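You operate a simulated robot arm through the tools that you are given. There is no shell and no other tool. Be economical: measure what you need, move in short steps, check, and stop when the job is done.

You run a simulated two-armed robot. Do the job below in one go: nothing can be reset, and whatever is moved stays where it is left.

Task
Stretch-test the purple swatch on the stretch rig and sort it.
Fine: clamp down, slider to the lime mark and not into the red, slider home, clamp up; cracked goes in the narrow tub, whole in the white tray.

It is judged by the outcome, as a careful person would: the job done as asked, and still so three seconds after it is handed in. It fails if anything else is knocked over, pushed out of place, dropped, spilled or broken.

Robot
Two 6-joint arms with two-finger parallel grippers on one trunk, on a base that drives. Base frame: it is fixed to the floor where the robot stands at the start and does not move with it; the origin is under the middle of the robot, x ahead of it, y to its left, z up; the surface under the hand at the start is at about z = 0.9. Lengths are in m, angles in rad, forces in N, time in s.
The left shoulder is at the start at [-0.089, 0.177, 0.806], the right one opposite. With the tool pointing down near the work surface each hand reaches from about 0.1 to 0.68 m from the robot's upright axis, wherever it stands, measured 20 degrees to its own side. Places, roughly: narrow tub [0.7, 0.7, 0.9]; rig clamp [0.4, 0, 1]; rig slider [0.3, -0.2, 0.9]; white tray [1, 1.4, 0.3]. Payload 1.57 kg a hand.
The TCP of each hand is the grasp point between the finger pads, 0.03 m short of the fingertips. In the tool frame z runs along the fingers and y along their closing line. Largest opening 0.08 m; finger width 0.017, thickness 0.012; the body of the gripper, 0.04 by 0.082 m, starts 0.08 m behind the TCP.
Orientation is that of the tool frame in the base frame, as a unit quaternion [x, y, z, w]. With the fingers straight down and closing along the base's y, the tool's x points along the base's -x, its y along +y and its z along -z.

Tools
- The arms move only by the tool drive_tool. It takes "left_steps", "right_steps" or both (then of equal length, played together; a hand with none holds still); each is a list of rows, each a list of 7 numbers: the turn, a rotation vector about the tool's x, y, z in rad, then the shift along the tool's x, y, z in m, then the closure in counts, from 0 (fully open) to 255 (shut). In form: [[ax, ay, az, tx, ty, tz, claw], ...]. A call has 1 to 10 rows; each row is the pose to reach, as a shift and turn from the pose commanded when the call began, along the tool's axes at that moment. Each row takes 0.2 s and may step no farther than 0.05 m and 0.15 rad from the row before; otherwise, or with a gripper value out of range, the whole call is refused. A pose out of reach is approached as far as the arm can. The call stops where the force on the tool passes 40 N (or 10 N more than at its start, if that is more) or the arm is blocked; 0.2 s more then pass. The fingers move at their own pace (about 0.072 m/s each) and stop on an object; they squeeze with about 29 N. The grip force told is the motor's: it shows also when the fingers shut on nothing. Time passes only in rows, and 0.2 s behind the last, so rows that repeat a pose let the fingers close. The reply holds the time, the measured pose of the TCP, the force on the tool along the base axes, the opening and the grip force, in the units named above and with some noise, with the torque about the TCP (base axes, N m) and any sound that the robot's microphone picked up.
- Cameras (640 x 400 px; columns grow to the right, rows downward): "scene" is now at [0.0322, 0.0148, 1.5214]; the picture's right is [0.22, -0.98, 0.00], its down [-0.78, -0.18, -0.60] and it looks along [0.58, 0.13, -0.80] (base axes); focal length 270 px, centre (320, 200). "left" rides on the left gripper at [0.072, 0.007, -0.122] in its tool frame; the picture's right is [-0.09, 1.00, 0.00], its down [-0.84, -0.08, -0.54] and it looks along [-0.54, -0.05, 0.84] (tool axes); focal length 238 px, centre (320, 200). "right" rides on the right gripper at [0.072, -0.007, -0.122] in its tool frame; the picture's right is [0.09, 1.00, 0.00], its down [-0.84, 0.08, -0.54] and it looks along [-0.54, 0.05, 0.84] (tool axes); focal length 238 px, centre (320, 200). There is no depth. A picture from a camera that has moved, and an enlarged one, comes with that camera's place and axes in the base frame and with its lens.
- camera(camera): a new picture of that camera. The clock stands still meanwhile.
- raise_lower(by): slides the trunk up (or, below 0, down) by that many m; the arms and the scene camera ride with it, the base frame stays. It gives what a move gives, with no picture.
- roll_base(legs): drives the robot by 1 to 6 legs, each [ahead, left, turn to the left] in m, m and rad, along the robot's own axes; the way and the turn of a leg run together, so that a leg with both is an arc; at most 1.5 m and 3.142 rad a leg. The arms and the cameras ride along, it lands a little off, and it stops where it bumps. It gives what a move gives.
- aim_head(pan, tilt): turns the head with the scene camera to pan (to the left, within 2.496 rad either way) and tilt (down, from -0.506 to 1.204), counted from straight ahead of the robot. It gives what a move gives.
- inspect(camera, box): a new picture of the part [left, top, right, bottom] of that camera's present view, enlarged. The clock stands still meanwhile.
- finish_job(): hands the job in; it is judged then, once.

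Work in short steps. Places have to be worked out from the pictures, the camera data and where the tool is seen: move nearer, look again, correct. Check each grasp and each placing, and mend what went wrong. You have 120 turns and 100 pictures in all, those below and enlarged ones among them. Open the grippers and draw the arms clear of the work before you hand the job in, unless the task says otherwise; then end with one line.

The tools are called as name(argument=value, ...) on one line, values as JSON. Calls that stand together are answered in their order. drive_tool: Moves the arms, as the interface text tells. Its arguments: {"type":"object","properties":{"left_steps":{"type":"array"},"right_steps":{"type":"array"}},"required":[]} The other tools are called the same way: raise_lower (by) slides the trunk up or down; roll_base (legs) drives the base; aim_head (pan, tilt) turns the head that bears the scene camera; camera (camera) takes a picture; inspect (camera, box) takes an enlarged picture of a part of a camera's view; finish_job () hands the job in.

At the start:

```text
time_s: 0.0
left_eef_pos: [0.4704, 0.1775, 1.1528]
left_orientation: [-0.001, 1.0, 0.0, 0.0]
left_force: [0.3, 0.3, -0.9]
left_wrist_torque: [0.0, 0.03, 0.02]
left_gripper_width: 0.08
left_grip_force: 0.1
right_eef_pos: [0.3658, -0.1928, 1.2189]
right_orientation: [0.0, 1.0, 0.0, 0.0]
right_force: [0.1, 0.1, 0.1]
right_wrist_torque: [-0.01, 0.04, -0.02]
right_gripper_width: 0.0801
right_grip_force: 0.1
trunk travel left (down, up): [-0.25, 0.078]
robot x, y, heading: [0.0005, 0.0014, -0.002]
head pan, tilt: [0.22, 0.93]
```

scene: 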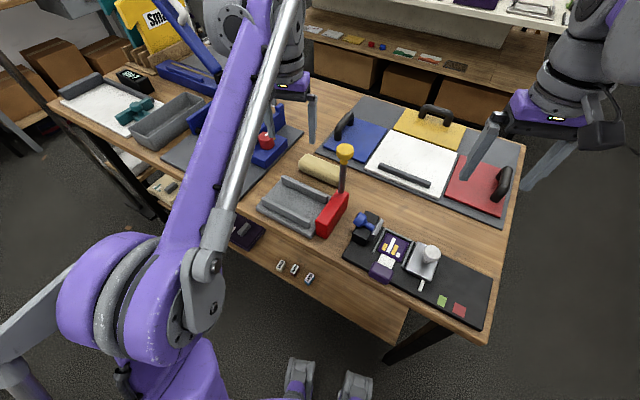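
right: 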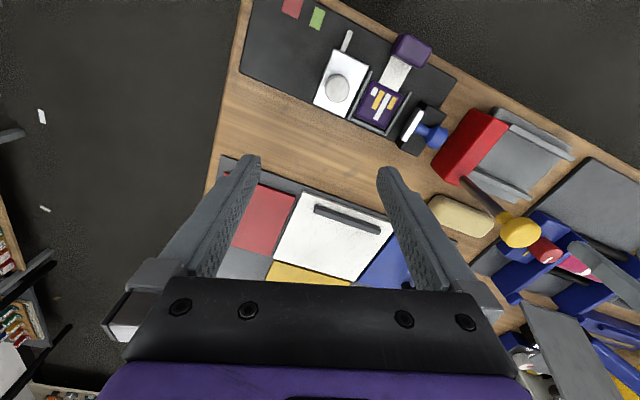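
left: 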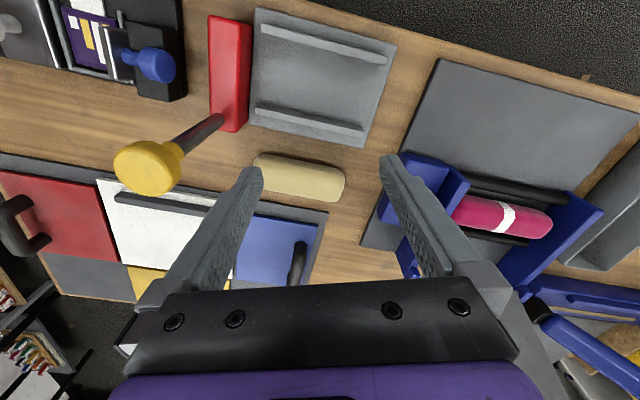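

I'll enlarge the rig in the scene and right-hand views to understand its parts.

inspect(camera="scene", box=[330, 190, 510, 330])

inspect(camera="right", box=[240, 0, 480, 160])

inspect(camera="scene", box=[30, 50, 230, 190])

```text
2.86 times, centred on (420, 260) of scene
camera zoom: at [0.0322, 0.0148, 1.5214], right [0.22, -0.98, 0.0], down [-0.78, -0.18, -0.6], along [0.58, 0.13, -0.8], focal length 771 px, centre (34, 29)
```

zoom: 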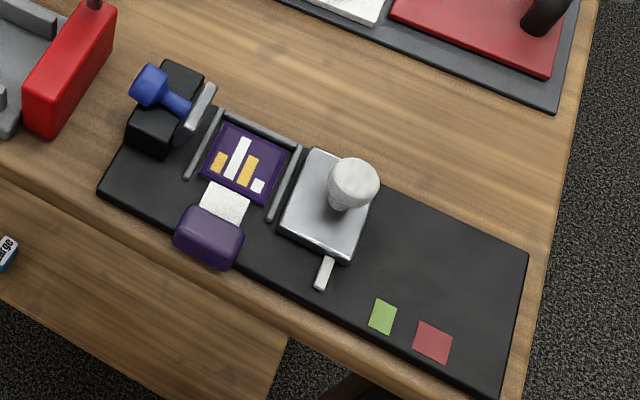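

```text
2.50 times, centred on (360, 80) of right
camera zoom: at [0.2937, -0.2002, 1.3407], right [-0.09, 1.0, 0.0], down [0.84, 0.08, 0.54], along [0.54, 0.05, -0.84], focal length 596 px, centre (220, 500)
```

zoom: 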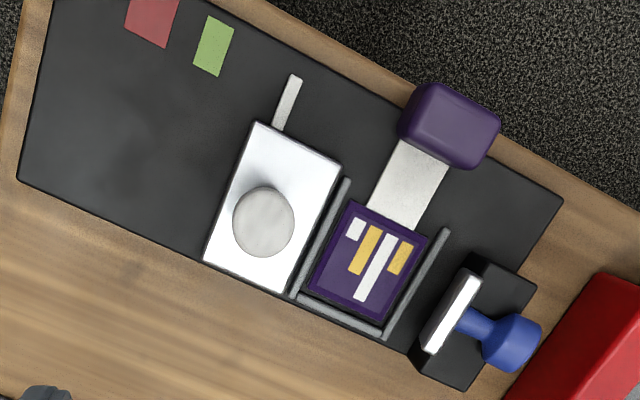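

```text
2.86 times, centred on (130, 120) of scene
camera zoom: at [0.0322, 0.0148, 1.5214], right [0.22, -0.98, 0.0], down [-0.78, -0.18, -0.6], along [0.58, 0.13, -0.8], focal length 771 px, centre (863, 429)
```

zoom: 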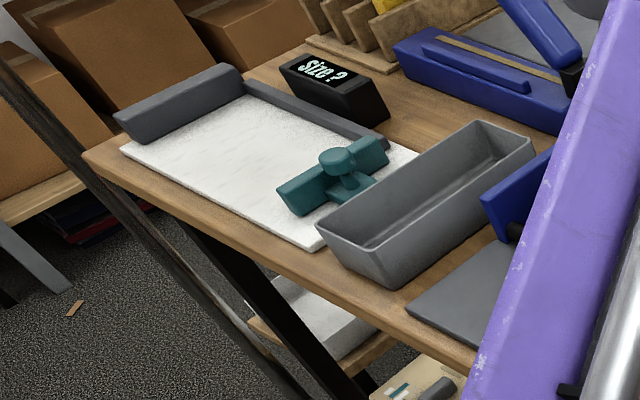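

The knobbed clamp is on the rig's near-left end, and the slider with its white knob points toward the lime and red marks. I'll enlarge the clamp from two views to see how it hinges.

inspect(camera="scene", box=[340, 200, 420, 250])

inspect(camera="left", box=[0, 0, 240, 150])

```text
8.00 times, centred on (380, 225) of scene
camera zoom: at [0.0322, 0.0148, 1.5214], right [0.22, -0.98, 0.0], down [-0.78, -0.18, -0.6], along [0.58, 0.13, -0.8], focal length 2160 px, centre (-160, 0)
```

zoom: 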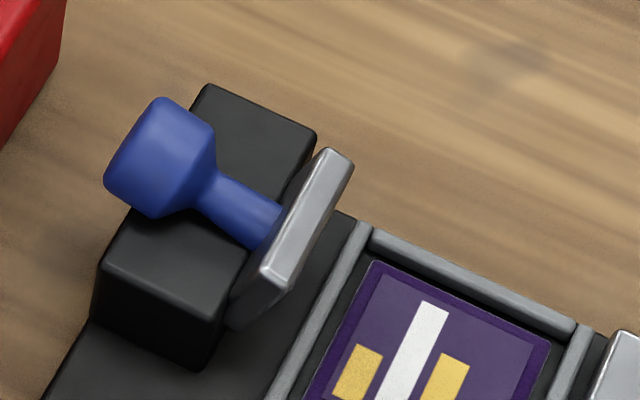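

```text
2.67 times, centred on (120, 75) of left
camera zoom: at [0.3997, 0.1835, 1.2745], right [0.09, 1.0, 0.0], down [0.84, -0.08, 0.54], along [0.54, -0.05, -0.84], focal length 636 px, centre (853, 533)
```

zoom: 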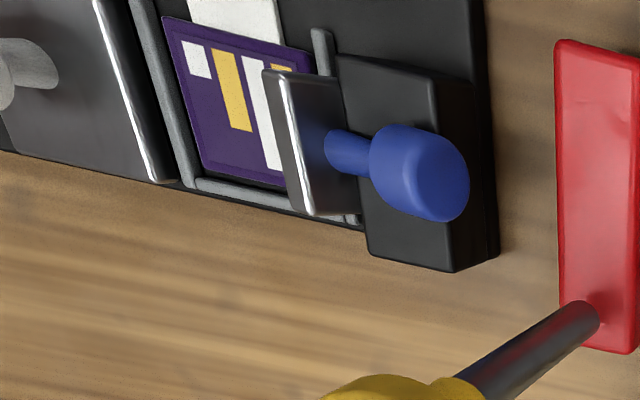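

Triangulating the scene and right views puts the clamp knob near [0.394, -0.005, 0.973]. A tall yellow knob stands close by at about [0.46, 0.056, 1.12]. I'll move the left hand away and turn the right hand along the rig for a closer look.

drive_tool(left_steps=[[0, 0, 0, 0, 0, -0.03, 0], [0, 0, 0, 0, 0.0, -0.06, 0], [0, 0, 0, 0, 0.04, -0.08, 0], [0, 0, 0, 0, 0.08, -0.08, 0], [0, 0, 0, 0, 0.12, -0.08, 0], [0, 0, 0, 0, 0.15, -0.08, 0], [0, 0, 0, 0, 0.15, -0.08, 0], [0, 0, 0, 0, 0.15, -0.08, 0], [0, 0, 0, 0, 0.15, -0.08, 0]], right_steps=[[0, 0, -0.142, 0, 0.01, 0.01, 0], [0, 0, -0.284, 0, 0.02, 0.02, 0], [0, 0, -0.427, 0, 0.03, 0.03, 0], [0, 0, -0.569, 0, 0.04, 0.04, 0], [0, 0, -0.711, 0, 0.05, 0.05, 0], [0, 0, -0.853, 0, 0.055, 0.055, 0], [0, 0, -0.996, 0, 0.06, 0.06, 0], [0, 0, -1.138, 0.006, 0.07, 0.065, 0], [0, 0, -1.28, 0.006, 0.073, 0.069, 0]])

camera(camera="right")

camera(camera="scene")

```text
time_s: 2.0
left_eef_pos: [0.4579, 0.3264, 1.2202]
left_orientation: [0.0, 1.0, 0.0, 0.0]
left_force: [0.8, 0.5, 0.0]
left_wrist_torque: [0.0, 0.02, 0.03]
left_gripper_width: 0.0798
left_grip_force: 0.1
left hand out of reach, approached as far as the arm can: row 3, 4, 5, 6, 7, 8, 9
right_eef_pos: [0.3594, -0.1207, 1.1498]
right_orientation: [-0.598, 0.801, 0.0, 0.0]
right_force: [-0.3, 0.1, 0.7]
right_wrist_torque: [0.01, 0.0, 0.0]
right_gripper_width: 0.08
right_grip_force: 0.0
trunk travel left (down, up): [-0.25, 0.078]
robot x, y, heading: [0.001, 0.0002, 0.004]
head pan, tilt: [0.22, 0.93]
```

```text
91 pictures are left
camera right: at [0.346, -0.1922, 1.2722], right [-0.98, 0.2, 0.0], down [0.16, 0.82, 0.54], along [0.11, 0.53, -0.84], focal length 238 px, centre (320, 200)
```

right: 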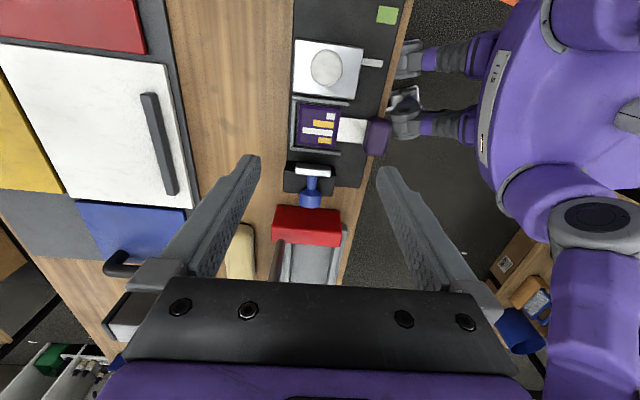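

```text
90 pictures are left
camera scene: at [0.0326, 0.0147, 1.5214], right [0.22, -0.98, 0.0], down [-0.78, -0.18, -0.6], along [0.58, 0.13, -0.8], focal length 270 px, centre (320, 200)
```

scene: 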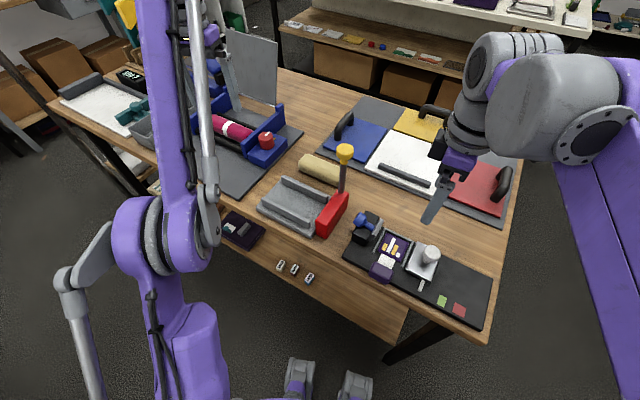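

I'll zoom in on the rig in this aligned right-hand view.

inspect(camera="right", box=[240, 0, 440, 125])

inspect(camera="right", box=[250, 140, 410, 240])

```text
3.20 times, centred on (340, 62) of right
camera zoom: at [0.346, -0.1922, 1.2722], right [-0.98, 0.2, 0.0], down [0.16, 0.82, 0.54], along [0.11, 0.53, -0.84], focal length 763 px, centre (256, 640)
```

zoom: 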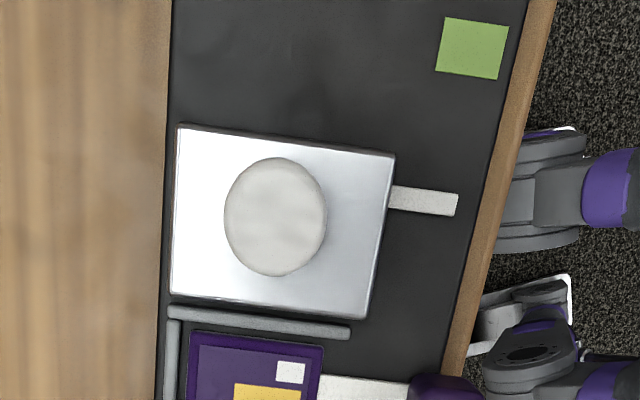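

```text
4.00 times, centred on (330, 190) of right
camera zoom: at [0.346, -0.1922, 1.2722], right [-0.98, 0.2, 0.0], down [0.16, 0.82, 0.54], along [0.11, 0.53, -0.84], focal length 953 px, centre (280, 240)
```

zoom: 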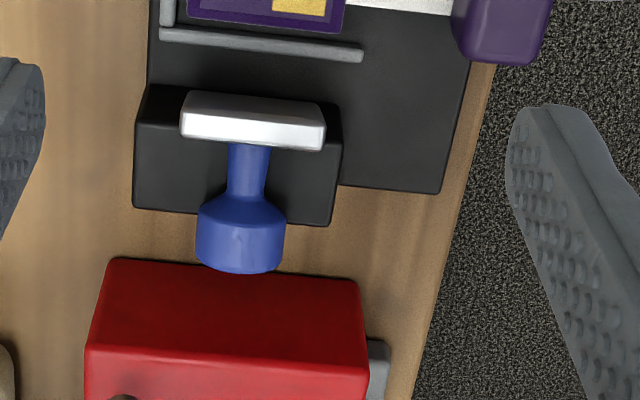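

The rig's long axis runs about (-0.30, -0.95), and the plate with its blue knob stands upright beside the black block. I'll tilt the hand away from the yellow knob and go to a pre-grasp point above the clamp knob.

drive_tool(right_steps=[[0, -0.14, 0, -0.02, 0, 0.02, 0], [0, -0.28, 0, -0.04, -0.001, 0.045, 0], [0, -0.42, 0, -0.06, -0.0016, 0.07, 0], [0, -0.42, 0, -0.0805, -0.0016, 0.0898, 0]])

camera(camera="right")

inspect(camera="scene", box=[300, 130, 460, 250])

```text
time_s: 3.0
left_eef_pos: [0.4567, 0.3282, 1.2203]
left_orientation: [0.0, 1.0, 0.0, 0.0]
left_force: [0.1, 0.0, 0.0]
left_wrist_torque: [-0.03, 0.05, -0.01]
left_gripper_width: 0.08
left_grip_force: 0.0
right_eef_pos: [0.3873, -0.0442, 1.0597]
right_orientation: [-0.584, 0.784, 0.125, 0.167]
right_force: [-0.4, -0.4, -0.6]
right_wrist_torque: [0.02, 0.03, 0.04]
right_gripper_width: 0.0799
right_grip_force: 0.1
trunk travel left (down, up): [-0.25, 0.078]
robot x, y, heading: [0.0009, 0.0015, -0.002]
head pan, tilt: [0.22, 0.93]
```

```text
87 pictures are left
camera right: at [0.3598, -0.1574, 1.1411], right [-0.98, 0.21, -0.04], down [0.08, 0.54, 0.84], along [0.19, 0.81, -0.55], focal length 238 px, centre (320, 200)
```

right: 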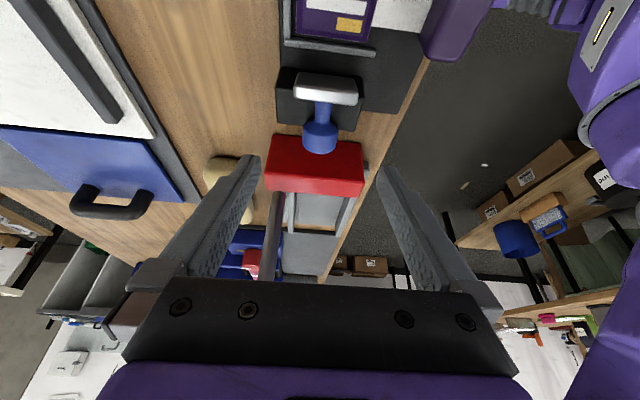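

```text
3.33 times, centred on (380, 190) of scene
camera zoom: at [0.0329, 0.0154, 1.5214], right [0.22, -0.98, 0.0], down [-0.78, -0.18, -0.6], along [0.58, 0.13, -0.8], focal length 900 px, centre (120, 233)
```

zoom: 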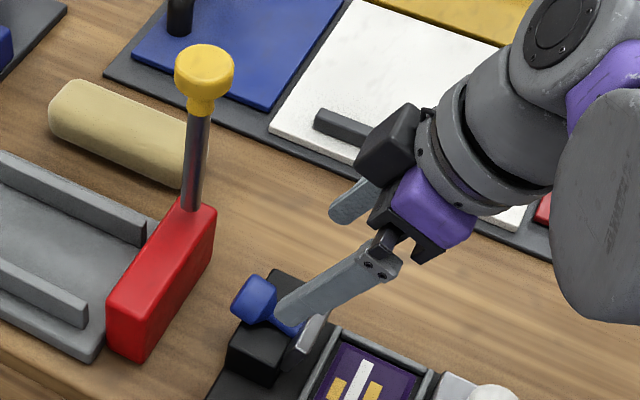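

The knob sits centred between the fingers, and clearance to the yellow knob is ample. I'll advance along the fingers, then close on the clamp knob.

drive_tool(right_steps=[[0, 0, 0, 0, 0, 0.03, 0], [0, 0, 0, 0, 0, 0.06, 0], [0, 0, 0, 0, 0, 0.08, 0], [0, 0, 0, 0, 0, 0.08, 0]])

inspect(camera="right", box=[200, 60, 440, 210])

inspect(camera="scene", box=[330, 190, 410, 240])

```text
time_s: 4.0
left_eef_pos: [0.4549, 0.3272, 1.2209]
left_orientation: [0.0, 1.0, 0.0, 0.0]
left_force: [0.3, -0.1, -1.4]
left_wrist_torque: [0.0, 0.02, -0.01]
left_gripper_width: 0.08
left_grip_force: 0.1
right_eef_pos: [0.3921, -0.0106, 0.986]
right_orientation: [-0.584, 0.784, 0.125, 0.167]
right_force: [-0.2, -0.5, -0.2]
right_wrist_torque: [0.01, 0.0, 0.04]
right_gripper_width: 0.0802
right_grip_force: 0.0
trunk travel left (down, up): [-0.25, 0.078]
robot x, y, heading: [0.0004, 0.0015, -0.001]
head pan, tilt: [0.22, 0.93]
```

```text
2.67 times, centred on (320, 135) of right
camera zoom: at [0.3645, -0.1241, 1.0675], right [-0.98, 0.2, -0.04], down [0.08, 0.54, 0.84], along [0.19, 0.81, -0.55], focal length 636 px, centre (320, 373)
```

zoom: 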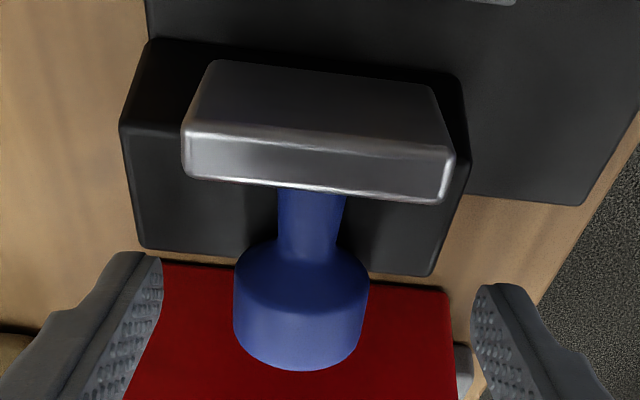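

```text
8.00 times, centred on (370, 215) of scene
camera zoom: at [0.0321, 0.0148, 1.5214], right [0.22, -0.98, 0.0], down [-0.78, -0.18, -0.6], along [0.58, 0.13, -0.8], focal length 2160 px, centre (-80, 80)
```

zoom: 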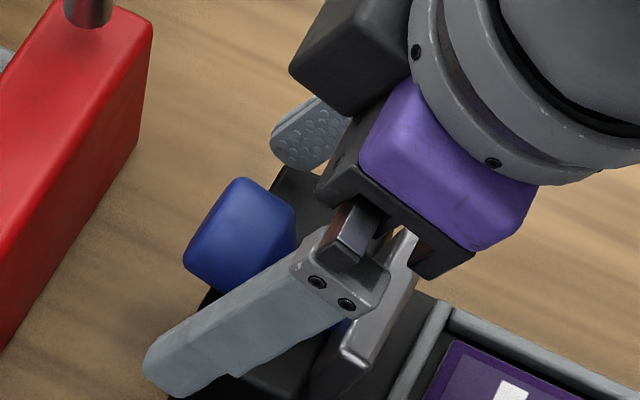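

The plate stands on top of the block near its swatch-side edge, so the hinge is probably at the block's top edge, around z = 0.95. The fingers straddle the knob, so I'll close.

drive_tool(right_steps=[[0, 0, 0, 0, 0, 0, 255], [0, 0, 0, 0, 0, 0, 255], [0, 0, 0, 0, 0, 0, 255], [0, 0, 0, 0, 0, 0, 255]])

inspect(camera="right", box=[200, 60, 440, 210])

```text
time_s: 5.0
left_eef_pos: [0.4607, 0.3262, 1.2203]
left_orientation: [-0.001, 1.0, 0.0, -0.001]
left_force: [-0.6, 0.2, 0.1]
left_wrist_torque: [0.04, 0.0, -0.02]
left_gripper_width: 0.0801
left_grip_force: 0.0
right_eef_pos: [0.3965, -0.013, 0.9855]
right_orientation: [-0.583, 0.785, 0.123, 0.169]
right_force: [30.1, -7.9, 14.3]
right_wrist_torque: [-0.68, -0.51, -0.18]
right_gripper_width: 0.033
right_grip_force: 41.2
trunk travel left (down, up): [-0.25, 0.078]
robot x, y, heading: [-0.0012, 0.0038, -0.001]
head pan, tilt: [0.22, 0.93]
```

```text
2.67 times, centred on (320, 135) of right
camera zoom: at [0.3685, -0.1254, 1.0674], right [-0.98, 0.21, -0.04], down [0.08, 0.54, 0.84], along [0.2, 0.81, -0.55], focal length 636 px, centre (320, 373)
```

zoom: 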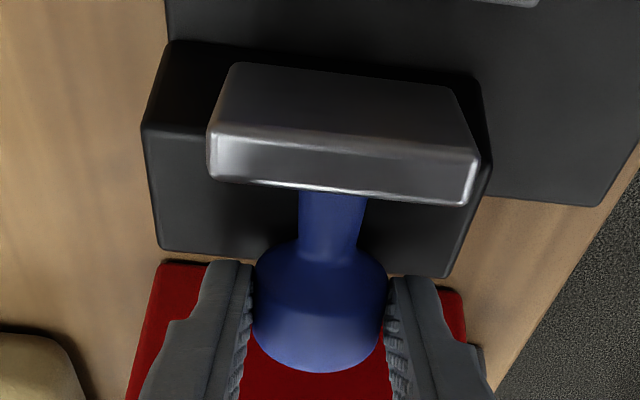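

It has gripped at a width of 0.033, but a side load of about 30 N says the hand is roughly 5 mm off centre. I'll shift the hand along the closing line to relieve it.

drive_tool(right_steps=[[0, 0, 0, 0, -0.003, 0, 255], [0, 0, 0, 0, -0.0055, 0, 255]])

```text
time_s: 5.6
left_eef_pos: [0.4555, 0.3292, 1.2204]
left_orientation: [0.0, 1.0, -0.001, 0.0]
left_force: [0.0, 0.2, 0.5]
left_wrist_torque: [0.0, -0.01, -0.01]
left_gripper_width: 0.0797
left_grip_force: 0.1
right_eef_pos: [0.396, -0.0121, 0.9849]
right_orientation: [-0.585, 0.784, 0.126, 0.166]
right_force: [1.2, 3.2, -1.2]
right_wrist_torque: [0.38, -0.19, -0.21]
right_gripper_width: 0.0328
right_grip_force: 41.3
trunk travel left (down, up): [-0.25, 0.078]
robot x, y, heading: [-0.0005, -0.0017, -0.003]
head pan, tilt: [0.22, 0.93]
```

The load is relieved. I'll try a small first arc, about 9 mm toward the swatch and 11 mm up, and read the force to test the hinge guess.

drive_tool(right_steps=[[0, 0, 0, 0.0012, 0, -0.007, 255], [0, 0, 0, 0.0032, 0, -0.014, 255]])

inspect(camera="right", box=[200, 60, 440, 210])

```text
time_s: 6.2
left_eef_pos: [0.4551, 0.3297, 1.2219]
left_orientation: [0.0, 1.0, -0.001, 0.0]
left_force: [-0.9, -0.1, 0.0]
left_wrist_torque: [0.04, 0.0, 0.0]
left_gripper_width: 0.08
left_grip_force: 0.0
right_eef_pos: [0.3935, -0.0197, 0.9991]
right_orientation: [-0.585, 0.784, 0.125, 0.167]
right_force: [-15.8, 12.7, -11.5]
right_wrist_torque: [0.82, 0.26, 0.16]
right_gripper_width: 0.0326
right_grip_force: 40.7
trunk travel left (down, up): [-0.25, 0.078]
robot x, y, heading: [-0.0007, -0.0034, -0.003]
head pan, tilt: [0.22, 0.93]
```

```text
2.67 times, centred on (320, 135) of right
camera zoom: at [0.3674, -0.1335, 1.0805], right [-0.98, 0.2, -0.04], down [0.08, 0.54, 0.84], along [0.19, 0.82, -0.55], focal length 636 px, centre (320, 373)
```

zoom: 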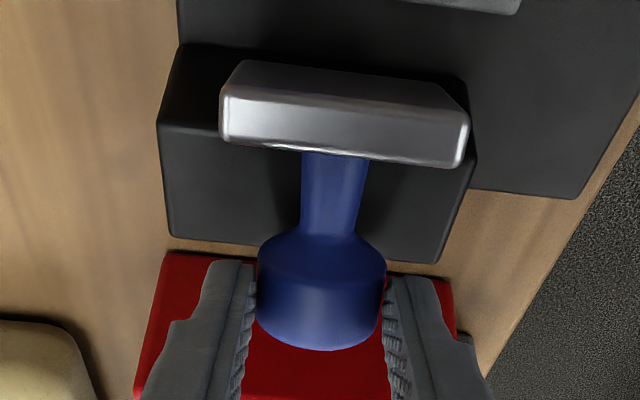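

The plate is tipping toward the swatch, and the forces fit the hinge guess apart from a slight side load. I'll continue the arc to about 45° with a 3 mm side correction.

drive_tool(right_steps=[[0, 0, 0, 0.003, 0.003, -0.006, 255], [0, 0, 0, 0.0067, 0.003, -0.0126, 255], [0, 0, 0, 0.0112, 0.003, -0.0182, 255], [0, 0, 0, 0.0165, 0.003, -0.0232, 255]])

inspect(camera="right", box=[200, 60, 440, 210])

```text
time_s: 7.2
left_eef_pos: [0.4562, 0.3263, 1.2219]
left_orientation: [0.0, 1.0, 0.0, 0.0]
left_force: [0.5, -0.8, -0.2]
left_wrist_torque: [-0.02, 0.02, -0.01]
left_gripper_width: 0.0798
left_grip_force: 0.1
right_eef_pos: [0.3858, -0.0455, 1.0141]
right_orientation: [-0.584, 0.785, 0.124, 0.167]
right_force: [-0.5, -0.4, -0.1]
right_wrist_torque: [0.03, -0.02, -0.01]
right_gripper_width: 0.0001
right_grip_force: 21.4
trunk travel left (down, up): [-0.25, 0.078]
robot x, y, heading: [-0.0009, 0.0005, -0.001]
head pan, tilt: [0.22, 0.93]
```

```text
2.67 times, centred on (320, 135) of right
camera zoom: at [0.3592, -0.1594, 1.0959], right [-0.98, 0.21, -0.04], down [0.08, 0.54, 0.84], along [0.19, 0.81, -0.55], focal length 636 px, centre (320, 373)
```

zoom: 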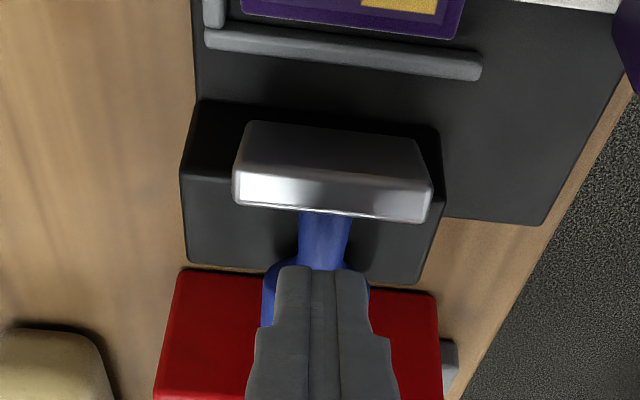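

The knob slipped out and the plate sprang back upright, so it has a return load. I'll change method: open to about 42 mm, straddle the stem and knob with the tips behind the plate, and push the plate over.

drive_tool(right_steps=[[0, 0, 0, 0, 0, 0, 121], [0, 0, 0, 0, 0, 0, 121], [0, 0, 0, 0, 0, 0, 121], [0, 0, 0, -0.0128, 0, 0.0057, 121], [0, 0, 0, -0.0083, 0, 0.016, 121], [0, 0, 0, -0.0038, 0, 0.0258, 121]])

inspect(camera="right", box=[200, 60, 440, 210])

inspect(camera="scene", box=[330, 190, 410, 240])

```text
time_s: 8.6
left_eef_pos: [0.4569, 0.3273, 1.2205]
left_orientation: [0.0, 1.0, 0.0, 0.0]
left_force: [-0.6, 0.0, 0.0]
left_wrist_torque: [0.01, -0.02, -0.01]
left_gripper_width: 0.0799
left_grip_force: 0.1
right_eef_pos: [0.3915, -0.0304, 0.9903]
right_orientation: [-0.584, 0.785, 0.124, 0.167]
right_force: [-0.2, -0.2, 0.7]
right_wrist_torque: [-0.02, 0.05, 0.01]
right_gripper_width: 0.0419
right_grip_force: 0.0
trunk travel left (down, up): [-0.25, 0.078]
robot x, y, heading: [-0.0013, 0.0021, -0.003]
head pan, tilt: [0.22, 0.93]
```

```text
2.67 times, centred on (320, 135) of right
camera zoom: at [0.3641, -0.1449, 1.0733], right [-0.98, 0.21, -0.04], down [0.08, 0.54, 0.84], along [0.19, 0.81, -0.55], focal length 636 px, centre (320, 373)
```

zoom: 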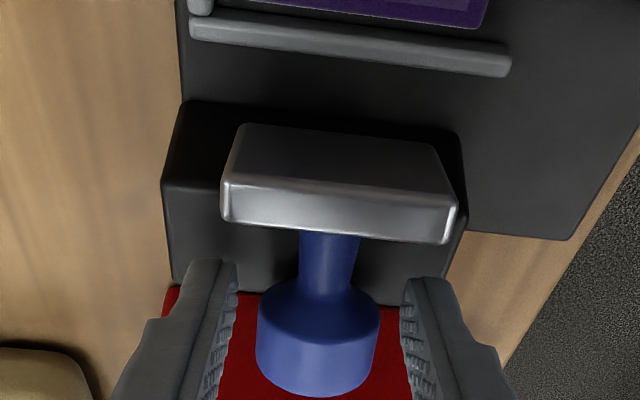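

```text
8.00 times, centred on (370, 215) of scene
camera zoom: at [0.0324, 0.0149, 1.5214], right [0.22, -0.98, 0.0], down [-0.78, -0.18, -0.6], along [0.58, 0.13, -0.8], focal length 2160 px, centre (-80, 80)
```

zoom: 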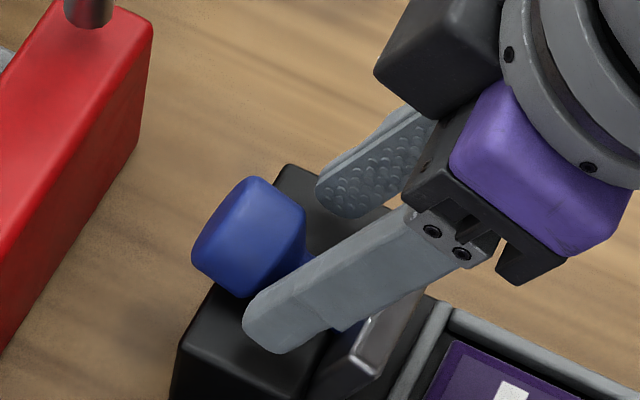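

The fingers straddle the knob with the tips behind the plate. I'll narrow the opening slightly and pull the plate over to about 30° along the computed arc.

drive_tool(right_steps=[[0, 0, 0, 0, 0, 0, 130], [0, 0, 0, 0.0073, 0, -0.0033, 130], [0, 0, 0, 0.0145, 0, -0.0142, 130], [0, 0, 0, 0.019, 0, -0.026, 130], [0, 0, 0, 0.0253, 0, -0.0354, 130]])

inspect(camera="right", box=[200, 60, 440, 210])

inspect(camera="scene", box=[330, 190, 410, 240])

```text
time_s: 9.8
left_eef_pos: [0.4562, 0.3263, 1.2213]
left_orientation: [0.0, 1.0, 0.0, 0.0]
left_force: [0.1, -0.1, 0.1]
left_wrist_torque: [-0.02, -0.03, 0.01]
left_gripper_width: 0.0802
left_grip_force: 0.2
right_eef_pos: [0.38, -0.0677, 1.0143]
right_orientation: [-0.583, 0.785, 0.124, 0.168]
right_force: [0.1, -0.8, 0.0]
right_wrist_torque: [0.02, 0.02, 0.01]
right_gripper_width: 0.0391
right_grip_force: 0.1
trunk travel left (down, up): [-0.25, 0.078]
robot x, y, heading: [0.0002, -0.0015, 0.002]
head pan, tilt: [0.22, 0.93]
```

```text
2.67 times, centred on (320, 135) of right
camera zoom: at [0.3514, -0.1812, 1.0954], right [-0.98, 0.21, -0.04], down [0.08, 0.54, 0.84], along [0.19, 0.81, -0.55], focal length 636 px, centre (320, 373)
```

zoom: 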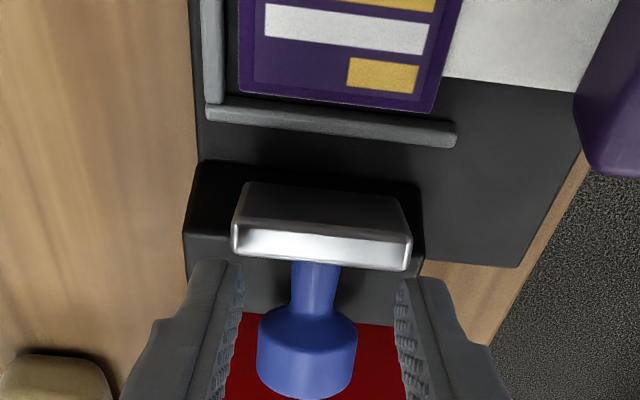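

```text
8.00 times, centred on (370, 215) of scene
camera zoom: at [0.032, 0.0147, 1.5214], right [0.22, -0.98, 0.0], down [-0.78, -0.18, -0.6], along [0.58, 0.13, -0.8], focal length 2160 px, centre (-80, 80)
```

zoom: 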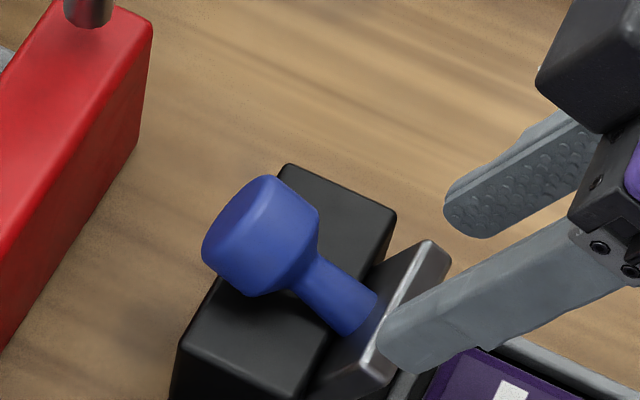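

The fingers slid past the plate's edges, though the plate stayed slightly tilted, so it holds by friction. I'll close the fingers and place the tip behind the plate's upper edge, just above the stem.

drive_tool(right_steps=[[0, 0, 0, -0.0082, 0.0015, -0.0183, 255], [0, 0, 0, -0.0082, 0.0015, -0.0183, 255], [0, 0, 0, -0.0287, 0.0015, -0.0091, 255], [0, 0, 0, -0.0214, 0.0015, 0.0074, 255]])

inspect(camera="right", box=[200, 60, 440, 210])

inspect(camera="scene", box=[330, 190, 410, 240])

```text
time_s: 10.8
left_eef_pos: [0.4572, 0.3261, 1.2214]
left_orientation: [0.0, 1.0, 0.0, 0.0]
left_force: [-0.1, 0.2, -0.6]
left_wrist_torque: [-0.02, -0.03, -0.02]
left_gripper_width: 0.0801
left_grip_force: 0.1
right_eef_pos: [0.3855, -0.0479, 1.0159]
right_orientation: [-0.584, 0.785, 0.125, 0.167]
right_force: [0.9, 0.0, 0.1]
right_wrist_torque: [0.02, -0.03, 0.0]
right_gripper_width: 0.0
right_grip_force: 21.0
trunk travel left (down, up): [-0.25, 0.078]
robot x, y, heading: [0.0005, -0.0028, -0.001]
head pan, tilt: [0.22, 0.93]
```

```text
2.67 times, centred on (320, 135) of right
camera zoom: at [0.3576, -0.1605, 1.0984], right [-0.98, 0.21, -0.04], down [0.08, 0.54, 0.84], along [0.19, 0.81, -0.55], focal length 636 px, centre (320, 373)
```

zoom: 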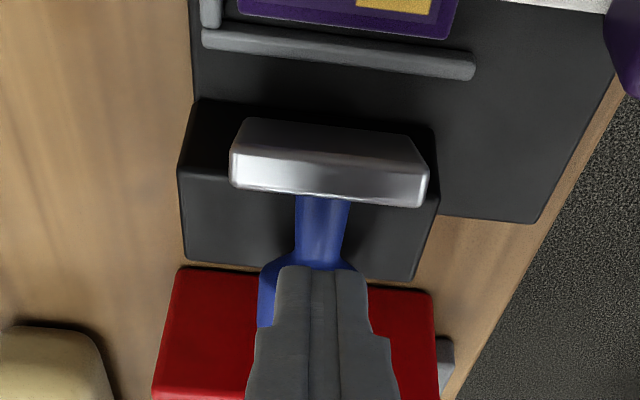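

```text
8.00 times, centred on (370, 215) of scene
camera zoom: at [0.0321, 0.0145, 1.5214], right [0.22, -0.98, 0.0], down [-0.78, -0.18, -0.6], along [0.58, 0.13, -0.8], focal length 2160 px, centre (-80, 80)
```

zoom: 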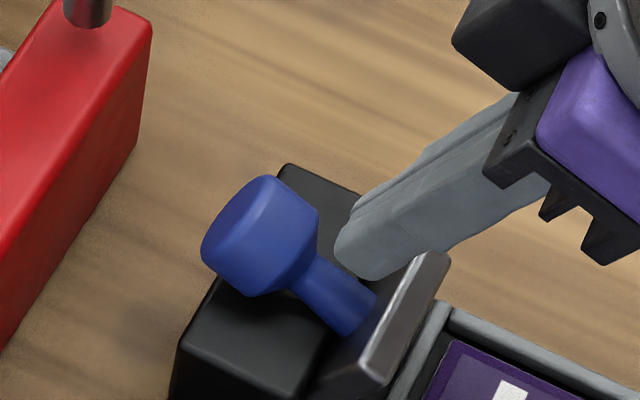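

Triangulating again, the plate top is only about z = 0.97, and the lever is already tilted about 19°. I need a side view to understand the hinge, so I'll raise the hand, straighten it, and swing it round to look along the hinge axis.

drive_tool(right_steps=[[0, 0, 0, -0.012, 0, -0.027, 255], [0, 0, 0, -0.028, 0, -0.064, 255], [0, 0.14, 0, -0.041, 0, -0.0913, 120], [0, 0.28, 0, -0.041, 0, -0.0913, 120], [0, 0.42, 0, -0.041, 0, -0.0913, 120]])

drive_tool(right_steps=[[0, 0, 0.15, 0.01, 0, 0, 0], [0, 0, 0.3, 0.02, 0.01, 0, 0], [0, 0, 0.45, 0.03, 0.02, 0, 0], [0, 0, 0.6, 0.03, 0.035, 0, 0], [0, 0, 0.75, 0.03, 0.05, 0, 0], [0, 0, 0.9, 0.03, 0.065, 0, 0], [0, 0, 1.05, 0.02, 0.075, 0, 0], [0, 0, 1.2, 0.01, 0.08, 0, 0], [0, 0, 1.35, 0, 0.08, 0, 0], [0, 0, 1.5, -0.01, 0.08, 0, 0]])

```text
time_s: 12.0
left_eef_pos: [0.4566, 0.3281, 1.2213]
left_orientation: [0.0, 1.0, 0.0, 0.0]
left_force: [-0.3, -0.5, 0.0]
left_wrist_torque: [0.0, 0.05, -0.03]
left_gripper_width: 0.08
left_grip_force: 0.1
right_eef_pos: [0.3862, -0.0444, 1.1144]
right_orientation: [-0.597, 0.802, -0.001, -0.001]
right_force: [0.1, 0.9, -0.6]
right_wrist_torque: [-0.03, 0.02, 0.02]
right_gripper_width: 0.0424
right_grip_force: 0.0
trunk travel left (down, up): [-0.25, 0.078]
robot x, y, heading: [0.0001, 0.0018, 0.002]
head pan, tilt: [0.22, 0.93]
```

```text
time_s: 14.2
left_eef_pos: [0.4568, 0.3263, 1.2213]
left_orientation: [0.0, 1.0, 0.0, 0.0]
left_force: [-0.5, -0.1, -0.5]
left_wrist_torque: [0.02, 0.02, -0.03]
left_gripper_width: 0.08
left_grip_force: 0.0
right_eef_pos: [0.3125, -0.0104, 1.1144]
right_orientation: [0.111, 0.994, 0.0, -0.001]
right_force: [0.7, 0.5, 0.8]
right_wrist_torque: [0.0, -0.02, 0.0]
right_gripper_width: 0.0799
right_grip_force: 0.1
trunk travel left (down, up): [-0.25, 0.078]
robot x, y, heading: [-0.0011, -0.0013, -0.005]
head pan, tilt: [0.22, 0.93]
```

Now I'll tilt and lower for the side view.

drive_tool(right_steps=[[0, -0.14, 0, 0, 0, 0.02, 0], [0, -0.28, 0, 0.0, 0, 0.05, 0], [0, -0.42, 0, 0.0, 0, 0.08, 0], [0, -0.55, 0, 0.0, 0, 0.1, 0]])

camera(camera="right")

```text
time_s: 15.2
left_eef_pos: [0.456, 0.3262, 1.2209]
left_orientation: [0.0, 1.0, 0.0, 0.0]
left_force: [-0.3, 0.0, 0.3]
left_wrist_torque: [-0.02, 0.02, -0.01]
left_gripper_width: 0.0802
left_grip_force: 0.1
right_eef_pos: [0.3127, -0.0119, 1.014]
right_orientation: [0.106, 0.956, -0.03, 0.271]
right_force: [0.2, 0.2, 0.1]
right_wrist_torque: [0.01, -0.01, 0.04]
right_gripper_width: 0.0799
right_grip_force: 0.2
trunk travel left (down, up): [-0.25, 0.078]
robot x, y, heading: [-0.0013, 0.0014, 0.001]
head pan, tilt: [0.22, 0.93]
```

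```text
74 pictures are left
camera right: at [0.189, 0.0077, 1.0798], right [0.14, 0.99, -0.05], down [0.43, -0.02, 0.9], along [0.89, -0.15, -0.43], focal length 238 px, centre (320, 200)
```

right: 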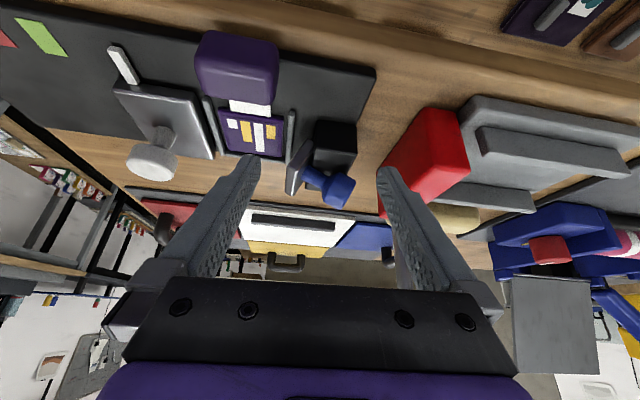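

inspect(camera="right", box=[180, 60, 400, 220])

inspect(camera="right", box=[265, 105, 375, 215])

```text
2.50 times, centred on (290, 140) of right
camera zoom: at [0.189, 0.0077, 1.0798], right [0.14, 0.99, -0.05], down [0.43, -0.02, 0.9], along [0.89, -0.15, -0.43], focal length 596 px, centre (395, 350)
```

zoom: 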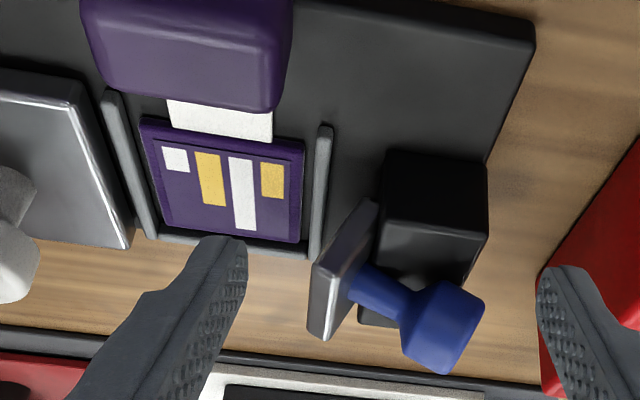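

```text
3.64 times, centred on (320, 160) of right
camera zoom: at [0.189, 0.0077, 1.0798], right [0.14, 0.99, -0.05], down [0.43, -0.02, 0.9], along [0.89, -0.15, -0.43], focal length 867 px, centre (320, 346)
```

zoom: 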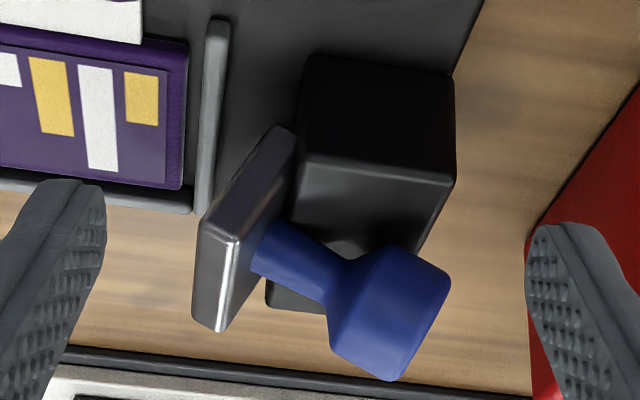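

The side view (shown upside down) makes it clear: the plate hinges at the block's swatch-side edge near z = 0.935, and it's about 18° forward now. That makes the knob's path a shallow arc, mainly along the rig, so my earlier pull was too steep. I'll swing back to the earlier grasp orientation.

drive_tool(right_steps=[[0, 0, 0, -0.02, 0, -0.035, 0], [0, 0.14, 0, -0.04, 0, -0.065, 0], [0, 0.28, 0, -0.0523, 0, -0.0853, 0], [0, 0.42, 0, -0.0523, 0, -0.0853, 0], [0, 0.55, 0, -0.0523, 0, -0.0853, 0]])

drive_tool(right_steps=[[0, 0, -0.15, 0, -0.01, 0, 0], [0, 0, -0.3, -0.01, -0.02, 0, 0], [0, 0, -0.45, -0.02, -0.03, 0, 0], [0, 0, -0.6, -0.03, -0.04, 0, 0], [0, 0, -0.75, -0.04, -0.045, 0, 0], [0, 0, -0.9, -0.05, -0.05, 0, 0], [0, 0, -1.05, -0.06, -0.05, 0, 0], [0, 0, -1.2, -0.07, -0.05, 0, 0], [0, 0, -1.35, -0.08, -0.05, 0, 0], [0, 0, -1.5, -0.08, -0.05, 0, 0]])

```text
time_s: 16.4
left_eef_pos: [0.4578, 0.3277, 1.2211]
left_orientation: [0.0, 1.0, 0.0, 0.001]
left_force: [-1.1, 0.1, 1.0]
left_wrist_torque: [-0.01, 0.01, -0.02]
left_gripper_width: 0.0797
left_grip_force: 0.1
right_eef_pos: [0.3125, -0.0114, 1.1154]
right_orientation: [0.11, 0.994, 0.0, 0.0]
right_force: [-0.8, -0.3, 0.1]
right_wrist_torque: [0.02, 0.01, 0.01]
right_gripper_width: 0.0802
right_grip_force: 0.0
trunk travel left (down, up): [-0.25, 0.078]
robot x, y, heading: [-0.0029, 0.0003, -0.0]
head pan, tilt: [0.22, 0.93]
```

```text
time_s: 18.6
left_eef_pos: [0.4565, 0.3263, 1.2216]
left_orientation: [0.0, 1.0, 0.0, 0.0]
left_force: [-0.7, -0.8, -0.2]
left_wrist_torque: [-0.01, -0.01, 0.03]
left_gripper_width: 0.0803
left_grip_force: 0.0
right_eef_pos: [0.3801, -0.0788, 1.1147]
right_orientation: [-0.598, 0.802, 0.0, 0.0]
right_force: [0.8, 0.4, 0.2]
right_wrist_torque: [0.0, 0.0, 0.02]
right_gripper_width: 0.0801
right_grip_force: 0.1
trunk travel left (down, up): [-0.25, 0.078]
robot x, y, heading: [0.0001, 0.0045, 0.001]
head pan, tilt: [0.22, 0.93]
```

Back in the along-rig orientation, I'll tilt, lower over the knob, and close on it.

drive_tool(right_steps=[[0, -0.14, 0, -0.013, 0.0013, 0.025, 0], [0, -0.28, 0, -0.026, 0.0027, 0.05, 0], [0, -0.42, 0, -0.0393, 0.004, 0.0757, 0], [0, -0.42, 0, -0.052, 0.004, 0.104, 0], [0, -0.42, 0, -0.0638, 0.004, 0.1307, 0], [0, -0.42, 0, -0.0638, 0.004, 0.1307, 60]])

inspect(camera="right", box=[200, 60, 440, 210])

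inspect(camera="scene", box=[330, 190, 410, 240])

```text
time_s: 20.0
left_eef_pos: [0.4563, 0.3259, 1.2202]
left_orientation: [0.0, 1.0, 0.0, 0.0]
left_force: [0.9, -0.3, 0.3]
left_wrist_torque: [0.01, 0.0, 0.02]
left_gripper_width: 0.0798
left_grip_force: 0.1
right_eef_pos: [0.3912, -0.0143, 0.9833]
right_orientation: [-0.583, 0.785, 0.125, 0.167]
right_force: [-0.4, 0.2, -0.7]
right_wrist_torque: [0.02, -0.01, 0.03]
right_gripper_width: 0.0612
right_grip_force: 0.1
trunk travel left (down, up): [-0.25, 0.078]
robot x, y, heading: [0.0005, 0.0003, -0.004]
head pan, tilt: [0.22, 0.93]
```

```text
2.67 times, centred on (320, 135) of right
camera zoom: at [0.3649, -0.1279, 1.0653], right [-0.98, 0.21, -0.04], down [0.08, 0.54, 0.84], along [0.19, 0.81, -0.55], focal length 636 px, centre (320, 373)
```

zoom: 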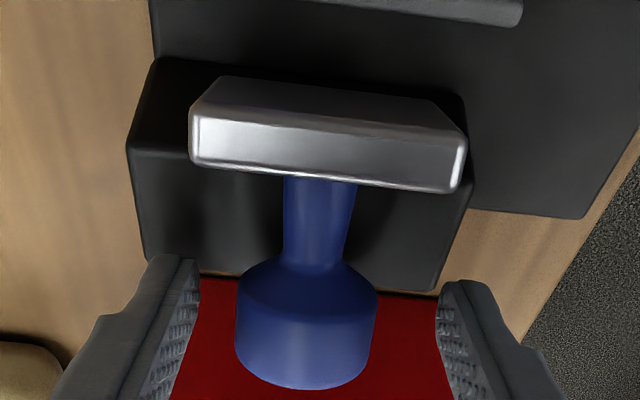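

```text
8.00 times, centred on (370, 215) of scene
camera zoom: at [0.032, 0.0147, 1.5214], right [0.22, -0.98, 0.0], down [-0.78, -0.18, -0.6], along [0.58, 0.13, -0.8], focal length 2160 px, centre (-80, 80)
```

zoom: 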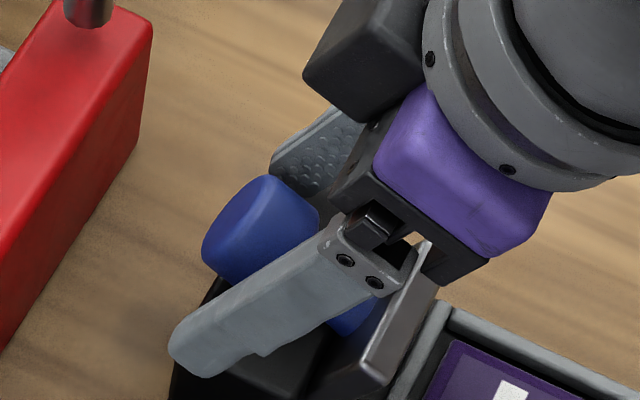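

The hand is about 3 mm off to one side, so I'll shift it along the closing line and close.

drive_tool(right_steps=[[0, 0, 0, 0, -0.003, 0, 120], [0, 0, 0, 0, -0.0035, 0, 255], [0, 0, 0, 0, -0.0035, 0, 255], [0, 0, 0, 0, -0.0035, 0, 255]])

```text
time_s: 21.0
left_eef_pos: [0.4568, 0.3279, 1.2205]
left_orientation: [0.0, 1.0, 0.001, 0.001]
left_force: [0.3, 0.1, -0.3]
left_wrist_torque: [0.02, 0.02, 0.01]
left_gripper_width: 0.0799
left_grip_force: 0.0
right_eef_pos: [0.3958, -0.0156, 0.9837]
right_orientation: [-0.585, 0.784, 0.125, 0.166]
right_force: [-10.0, 7.5, -20.7]
right_wrist_torque: [0.61, 0.08, 0.01]
right_gripper_width: 0.033
right_grip_force: 40.8
trunk travel left (down, up): [-0.25, 0.078]
robot x, y, heading: [-0.0002, 0.0031, -0.0]
head pan, tilt: [0.22, 0.93]
```

The grip is on, with some vertical load. I'll move along the shallow arc in short steps.

drive_tool(right_steps=[[0, 0, 0, 0.0048, 0, -0.0066, 255], [0, 0, 0, 0.0105, 0, -0.0137, 255]])

inspect(camera="right", box=[200, 60, 440, 210])

```text
time_s: 21.6
left_eef_pos: [0.4551, 0.3297, 1.2199]
left_orientation: [0.0, 1.0, -0.001, 0.0]
left_force: [0.2, -0.8, 0.2]
left_wrist_torque: [0.0, 0.0, -0.01]
left_gripper_width: 0.08
left_grip_force: 0.0
right_eef_pos: [0.3914, -0.0286, 0.9928]
right_orientation: [-0.584, 0.784, 0.124, 0.168]
right_force: [-5.2, 24.5, -5.6]
right_wrist_torque: [1.31, -0.13, -0.04]
right_gripper_width: 0.033
right_grip_force: 41.1
trunk travel left (down, up): [-0.25, 0.078]
robot x, y, heading: [-0.0032, 0.0013, 0.004]
head pan, tilt: [0.22, 0.93]
```

```text
2.67 times, centred on (320, 135) of right
camera zoom: at [0.3641, -0.1418, 1.0752], right [-0.98, 0.2, -0.04], down [0.08, 0.54, 0.84], along [0.19, 0.82, -0.55], focal length 636 px, centre (320, 373)
```

zoom: 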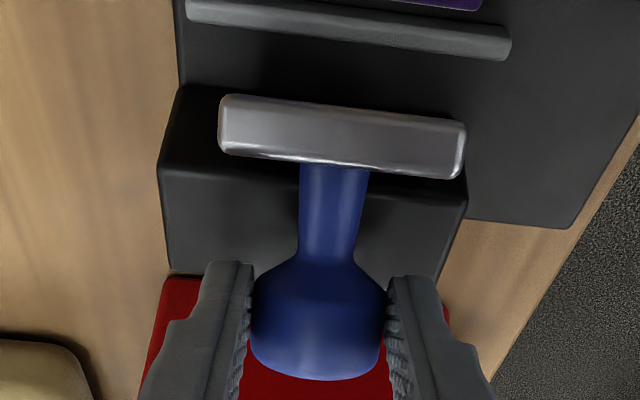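

The lever is following, with a purely tangential resistance of about 22 N. I'll continue along the arc.

drive_tool(right_steps=[[0, 0, 0, 0.0035, 0, -0.0028, 255], [0, 0, 0, 0.0069, 0, -0.0052, 255], [0, 0, 0, 0.0103, 0, -0.0073, 255], [0, 0, 0, 0.0137, 0, -0.0094, 255]])

inspect(camera="right", box=[200, 60, 440, 210])

```text
time_s: 22.6
left_eef_pos: [0.4569, 0.3299, 1.2197]
left_orientation: [0.0, 1.0, 0.0, 0.0]
left_force: [-0.1, -0.4, 0.5]
left_wrist_torque: [0.01, -0.04, 0.04]
left_gripper_width: 0.08
left_grip_force: 0.0
right_eef_pos: [0.3864, -0.0431, 0.996]
right_orientation: [-0.584, 0.785, 0.124, 0.167]
right_force: [-2.8, 25.4, -2.6]
right_wrist_torque: [1.34, -0.18, 0.11]
right_gripper_width: 0.0334
right_grip_force: 41.5
trunk travel left (down, up): [-0.25, 0.078]
robot x, y, heading: [0.0012, 0.0002, 0.001]
head pan, tilt: [0.22, 0.93]
```

```text
2.67 times, centred on (320, 135) of right
camera zoom: at [0.3595, -0.157, 1.0783], right [-0.98, 0.2, -0.04], down [0.08, 0.54, 0.84], along [0.19, 0.82, -0.55], focal length 636 px, centre (320, 373)
```

zoom: 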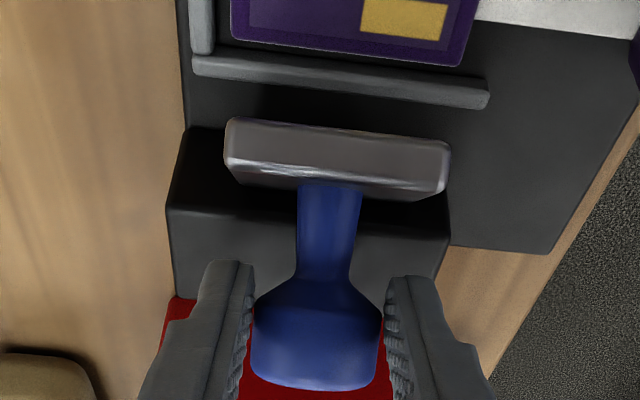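

Still following cleanly, now near top dead centre. I'll continue over the top.

drive_tool(right_steps=[[0, 0, 0, 0.0056, 0, -0.0021, 255], [0, 0, 0, 0.012, 0, -0.0036, 255], [0, 0, 0, 0.018, 0, -0.0039, 255], [0, 0, 0, 0.0245, 0, -0.0039, 255]])

inspect(camera="right", box=[200, 60, 440, 210])

inspect(camera="scene", box=[340, 195, 436, 255])

```text
time_s: 23.6
left_eef_pos: [0.4554, 0.3279, 1.2209]
left_orientation: [-0.001, 1.0, 0.0, 0.001]
left_force: [0.2, 0.1, -0.3]
left_wrist_torque: [0.0, -0.03, 0.0]
left_gripper_width: 0.0796
left_grip_force: 0.0
right_eef_pos: [0.3806, -0.0699, 0.9887]
right_orientation: [-0.584, 0.785, 0.123, 0.167]
right_force: [1.4, 0.8, 3.7]
right_wrist_torque: [0.05, -0.06, 0.0]
right_gripper_width: 0.0001
right_grip_force: 21.6
trunk travel left (down, up): [-0.25, 0.078]
robot x, y, heading: [0.0031, -0.0023, 0.004]
head pan, tilt: [0.22, 0.93]
```

```text
2.67 times, centred on (320, 135) of right
camera zoom: at [0.3525, -0.1842, 1.0707], right [-0.98, 0.21, -0.04], down [0.08, 0.54, 0.84], along [0.19, 0.81, -0.55], focal length 636 px, centre (320, 373)
```

zoom: 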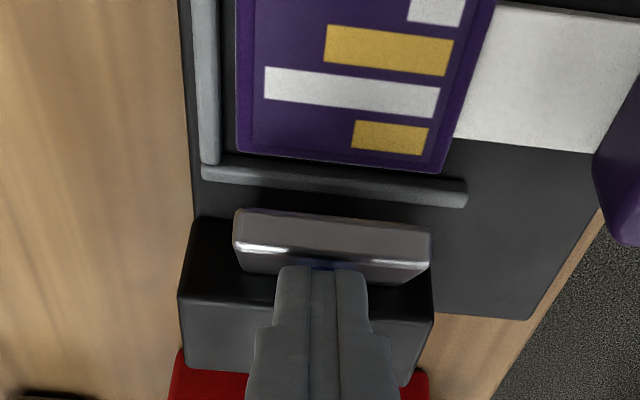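

```text
6.67 times, centred on (388, 225) of scene
camera zoom: at [0.0322, 0.0148, 1.5214], right [0.22, -0.98, 0.0], down [-0.78, -0.18, -0.6], along [0.58, 0.13, -0.8], focal length 1800 px, centre (-133, 33)
```

zoom: 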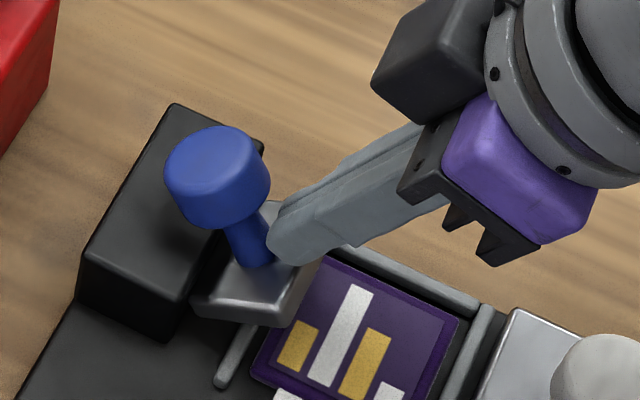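

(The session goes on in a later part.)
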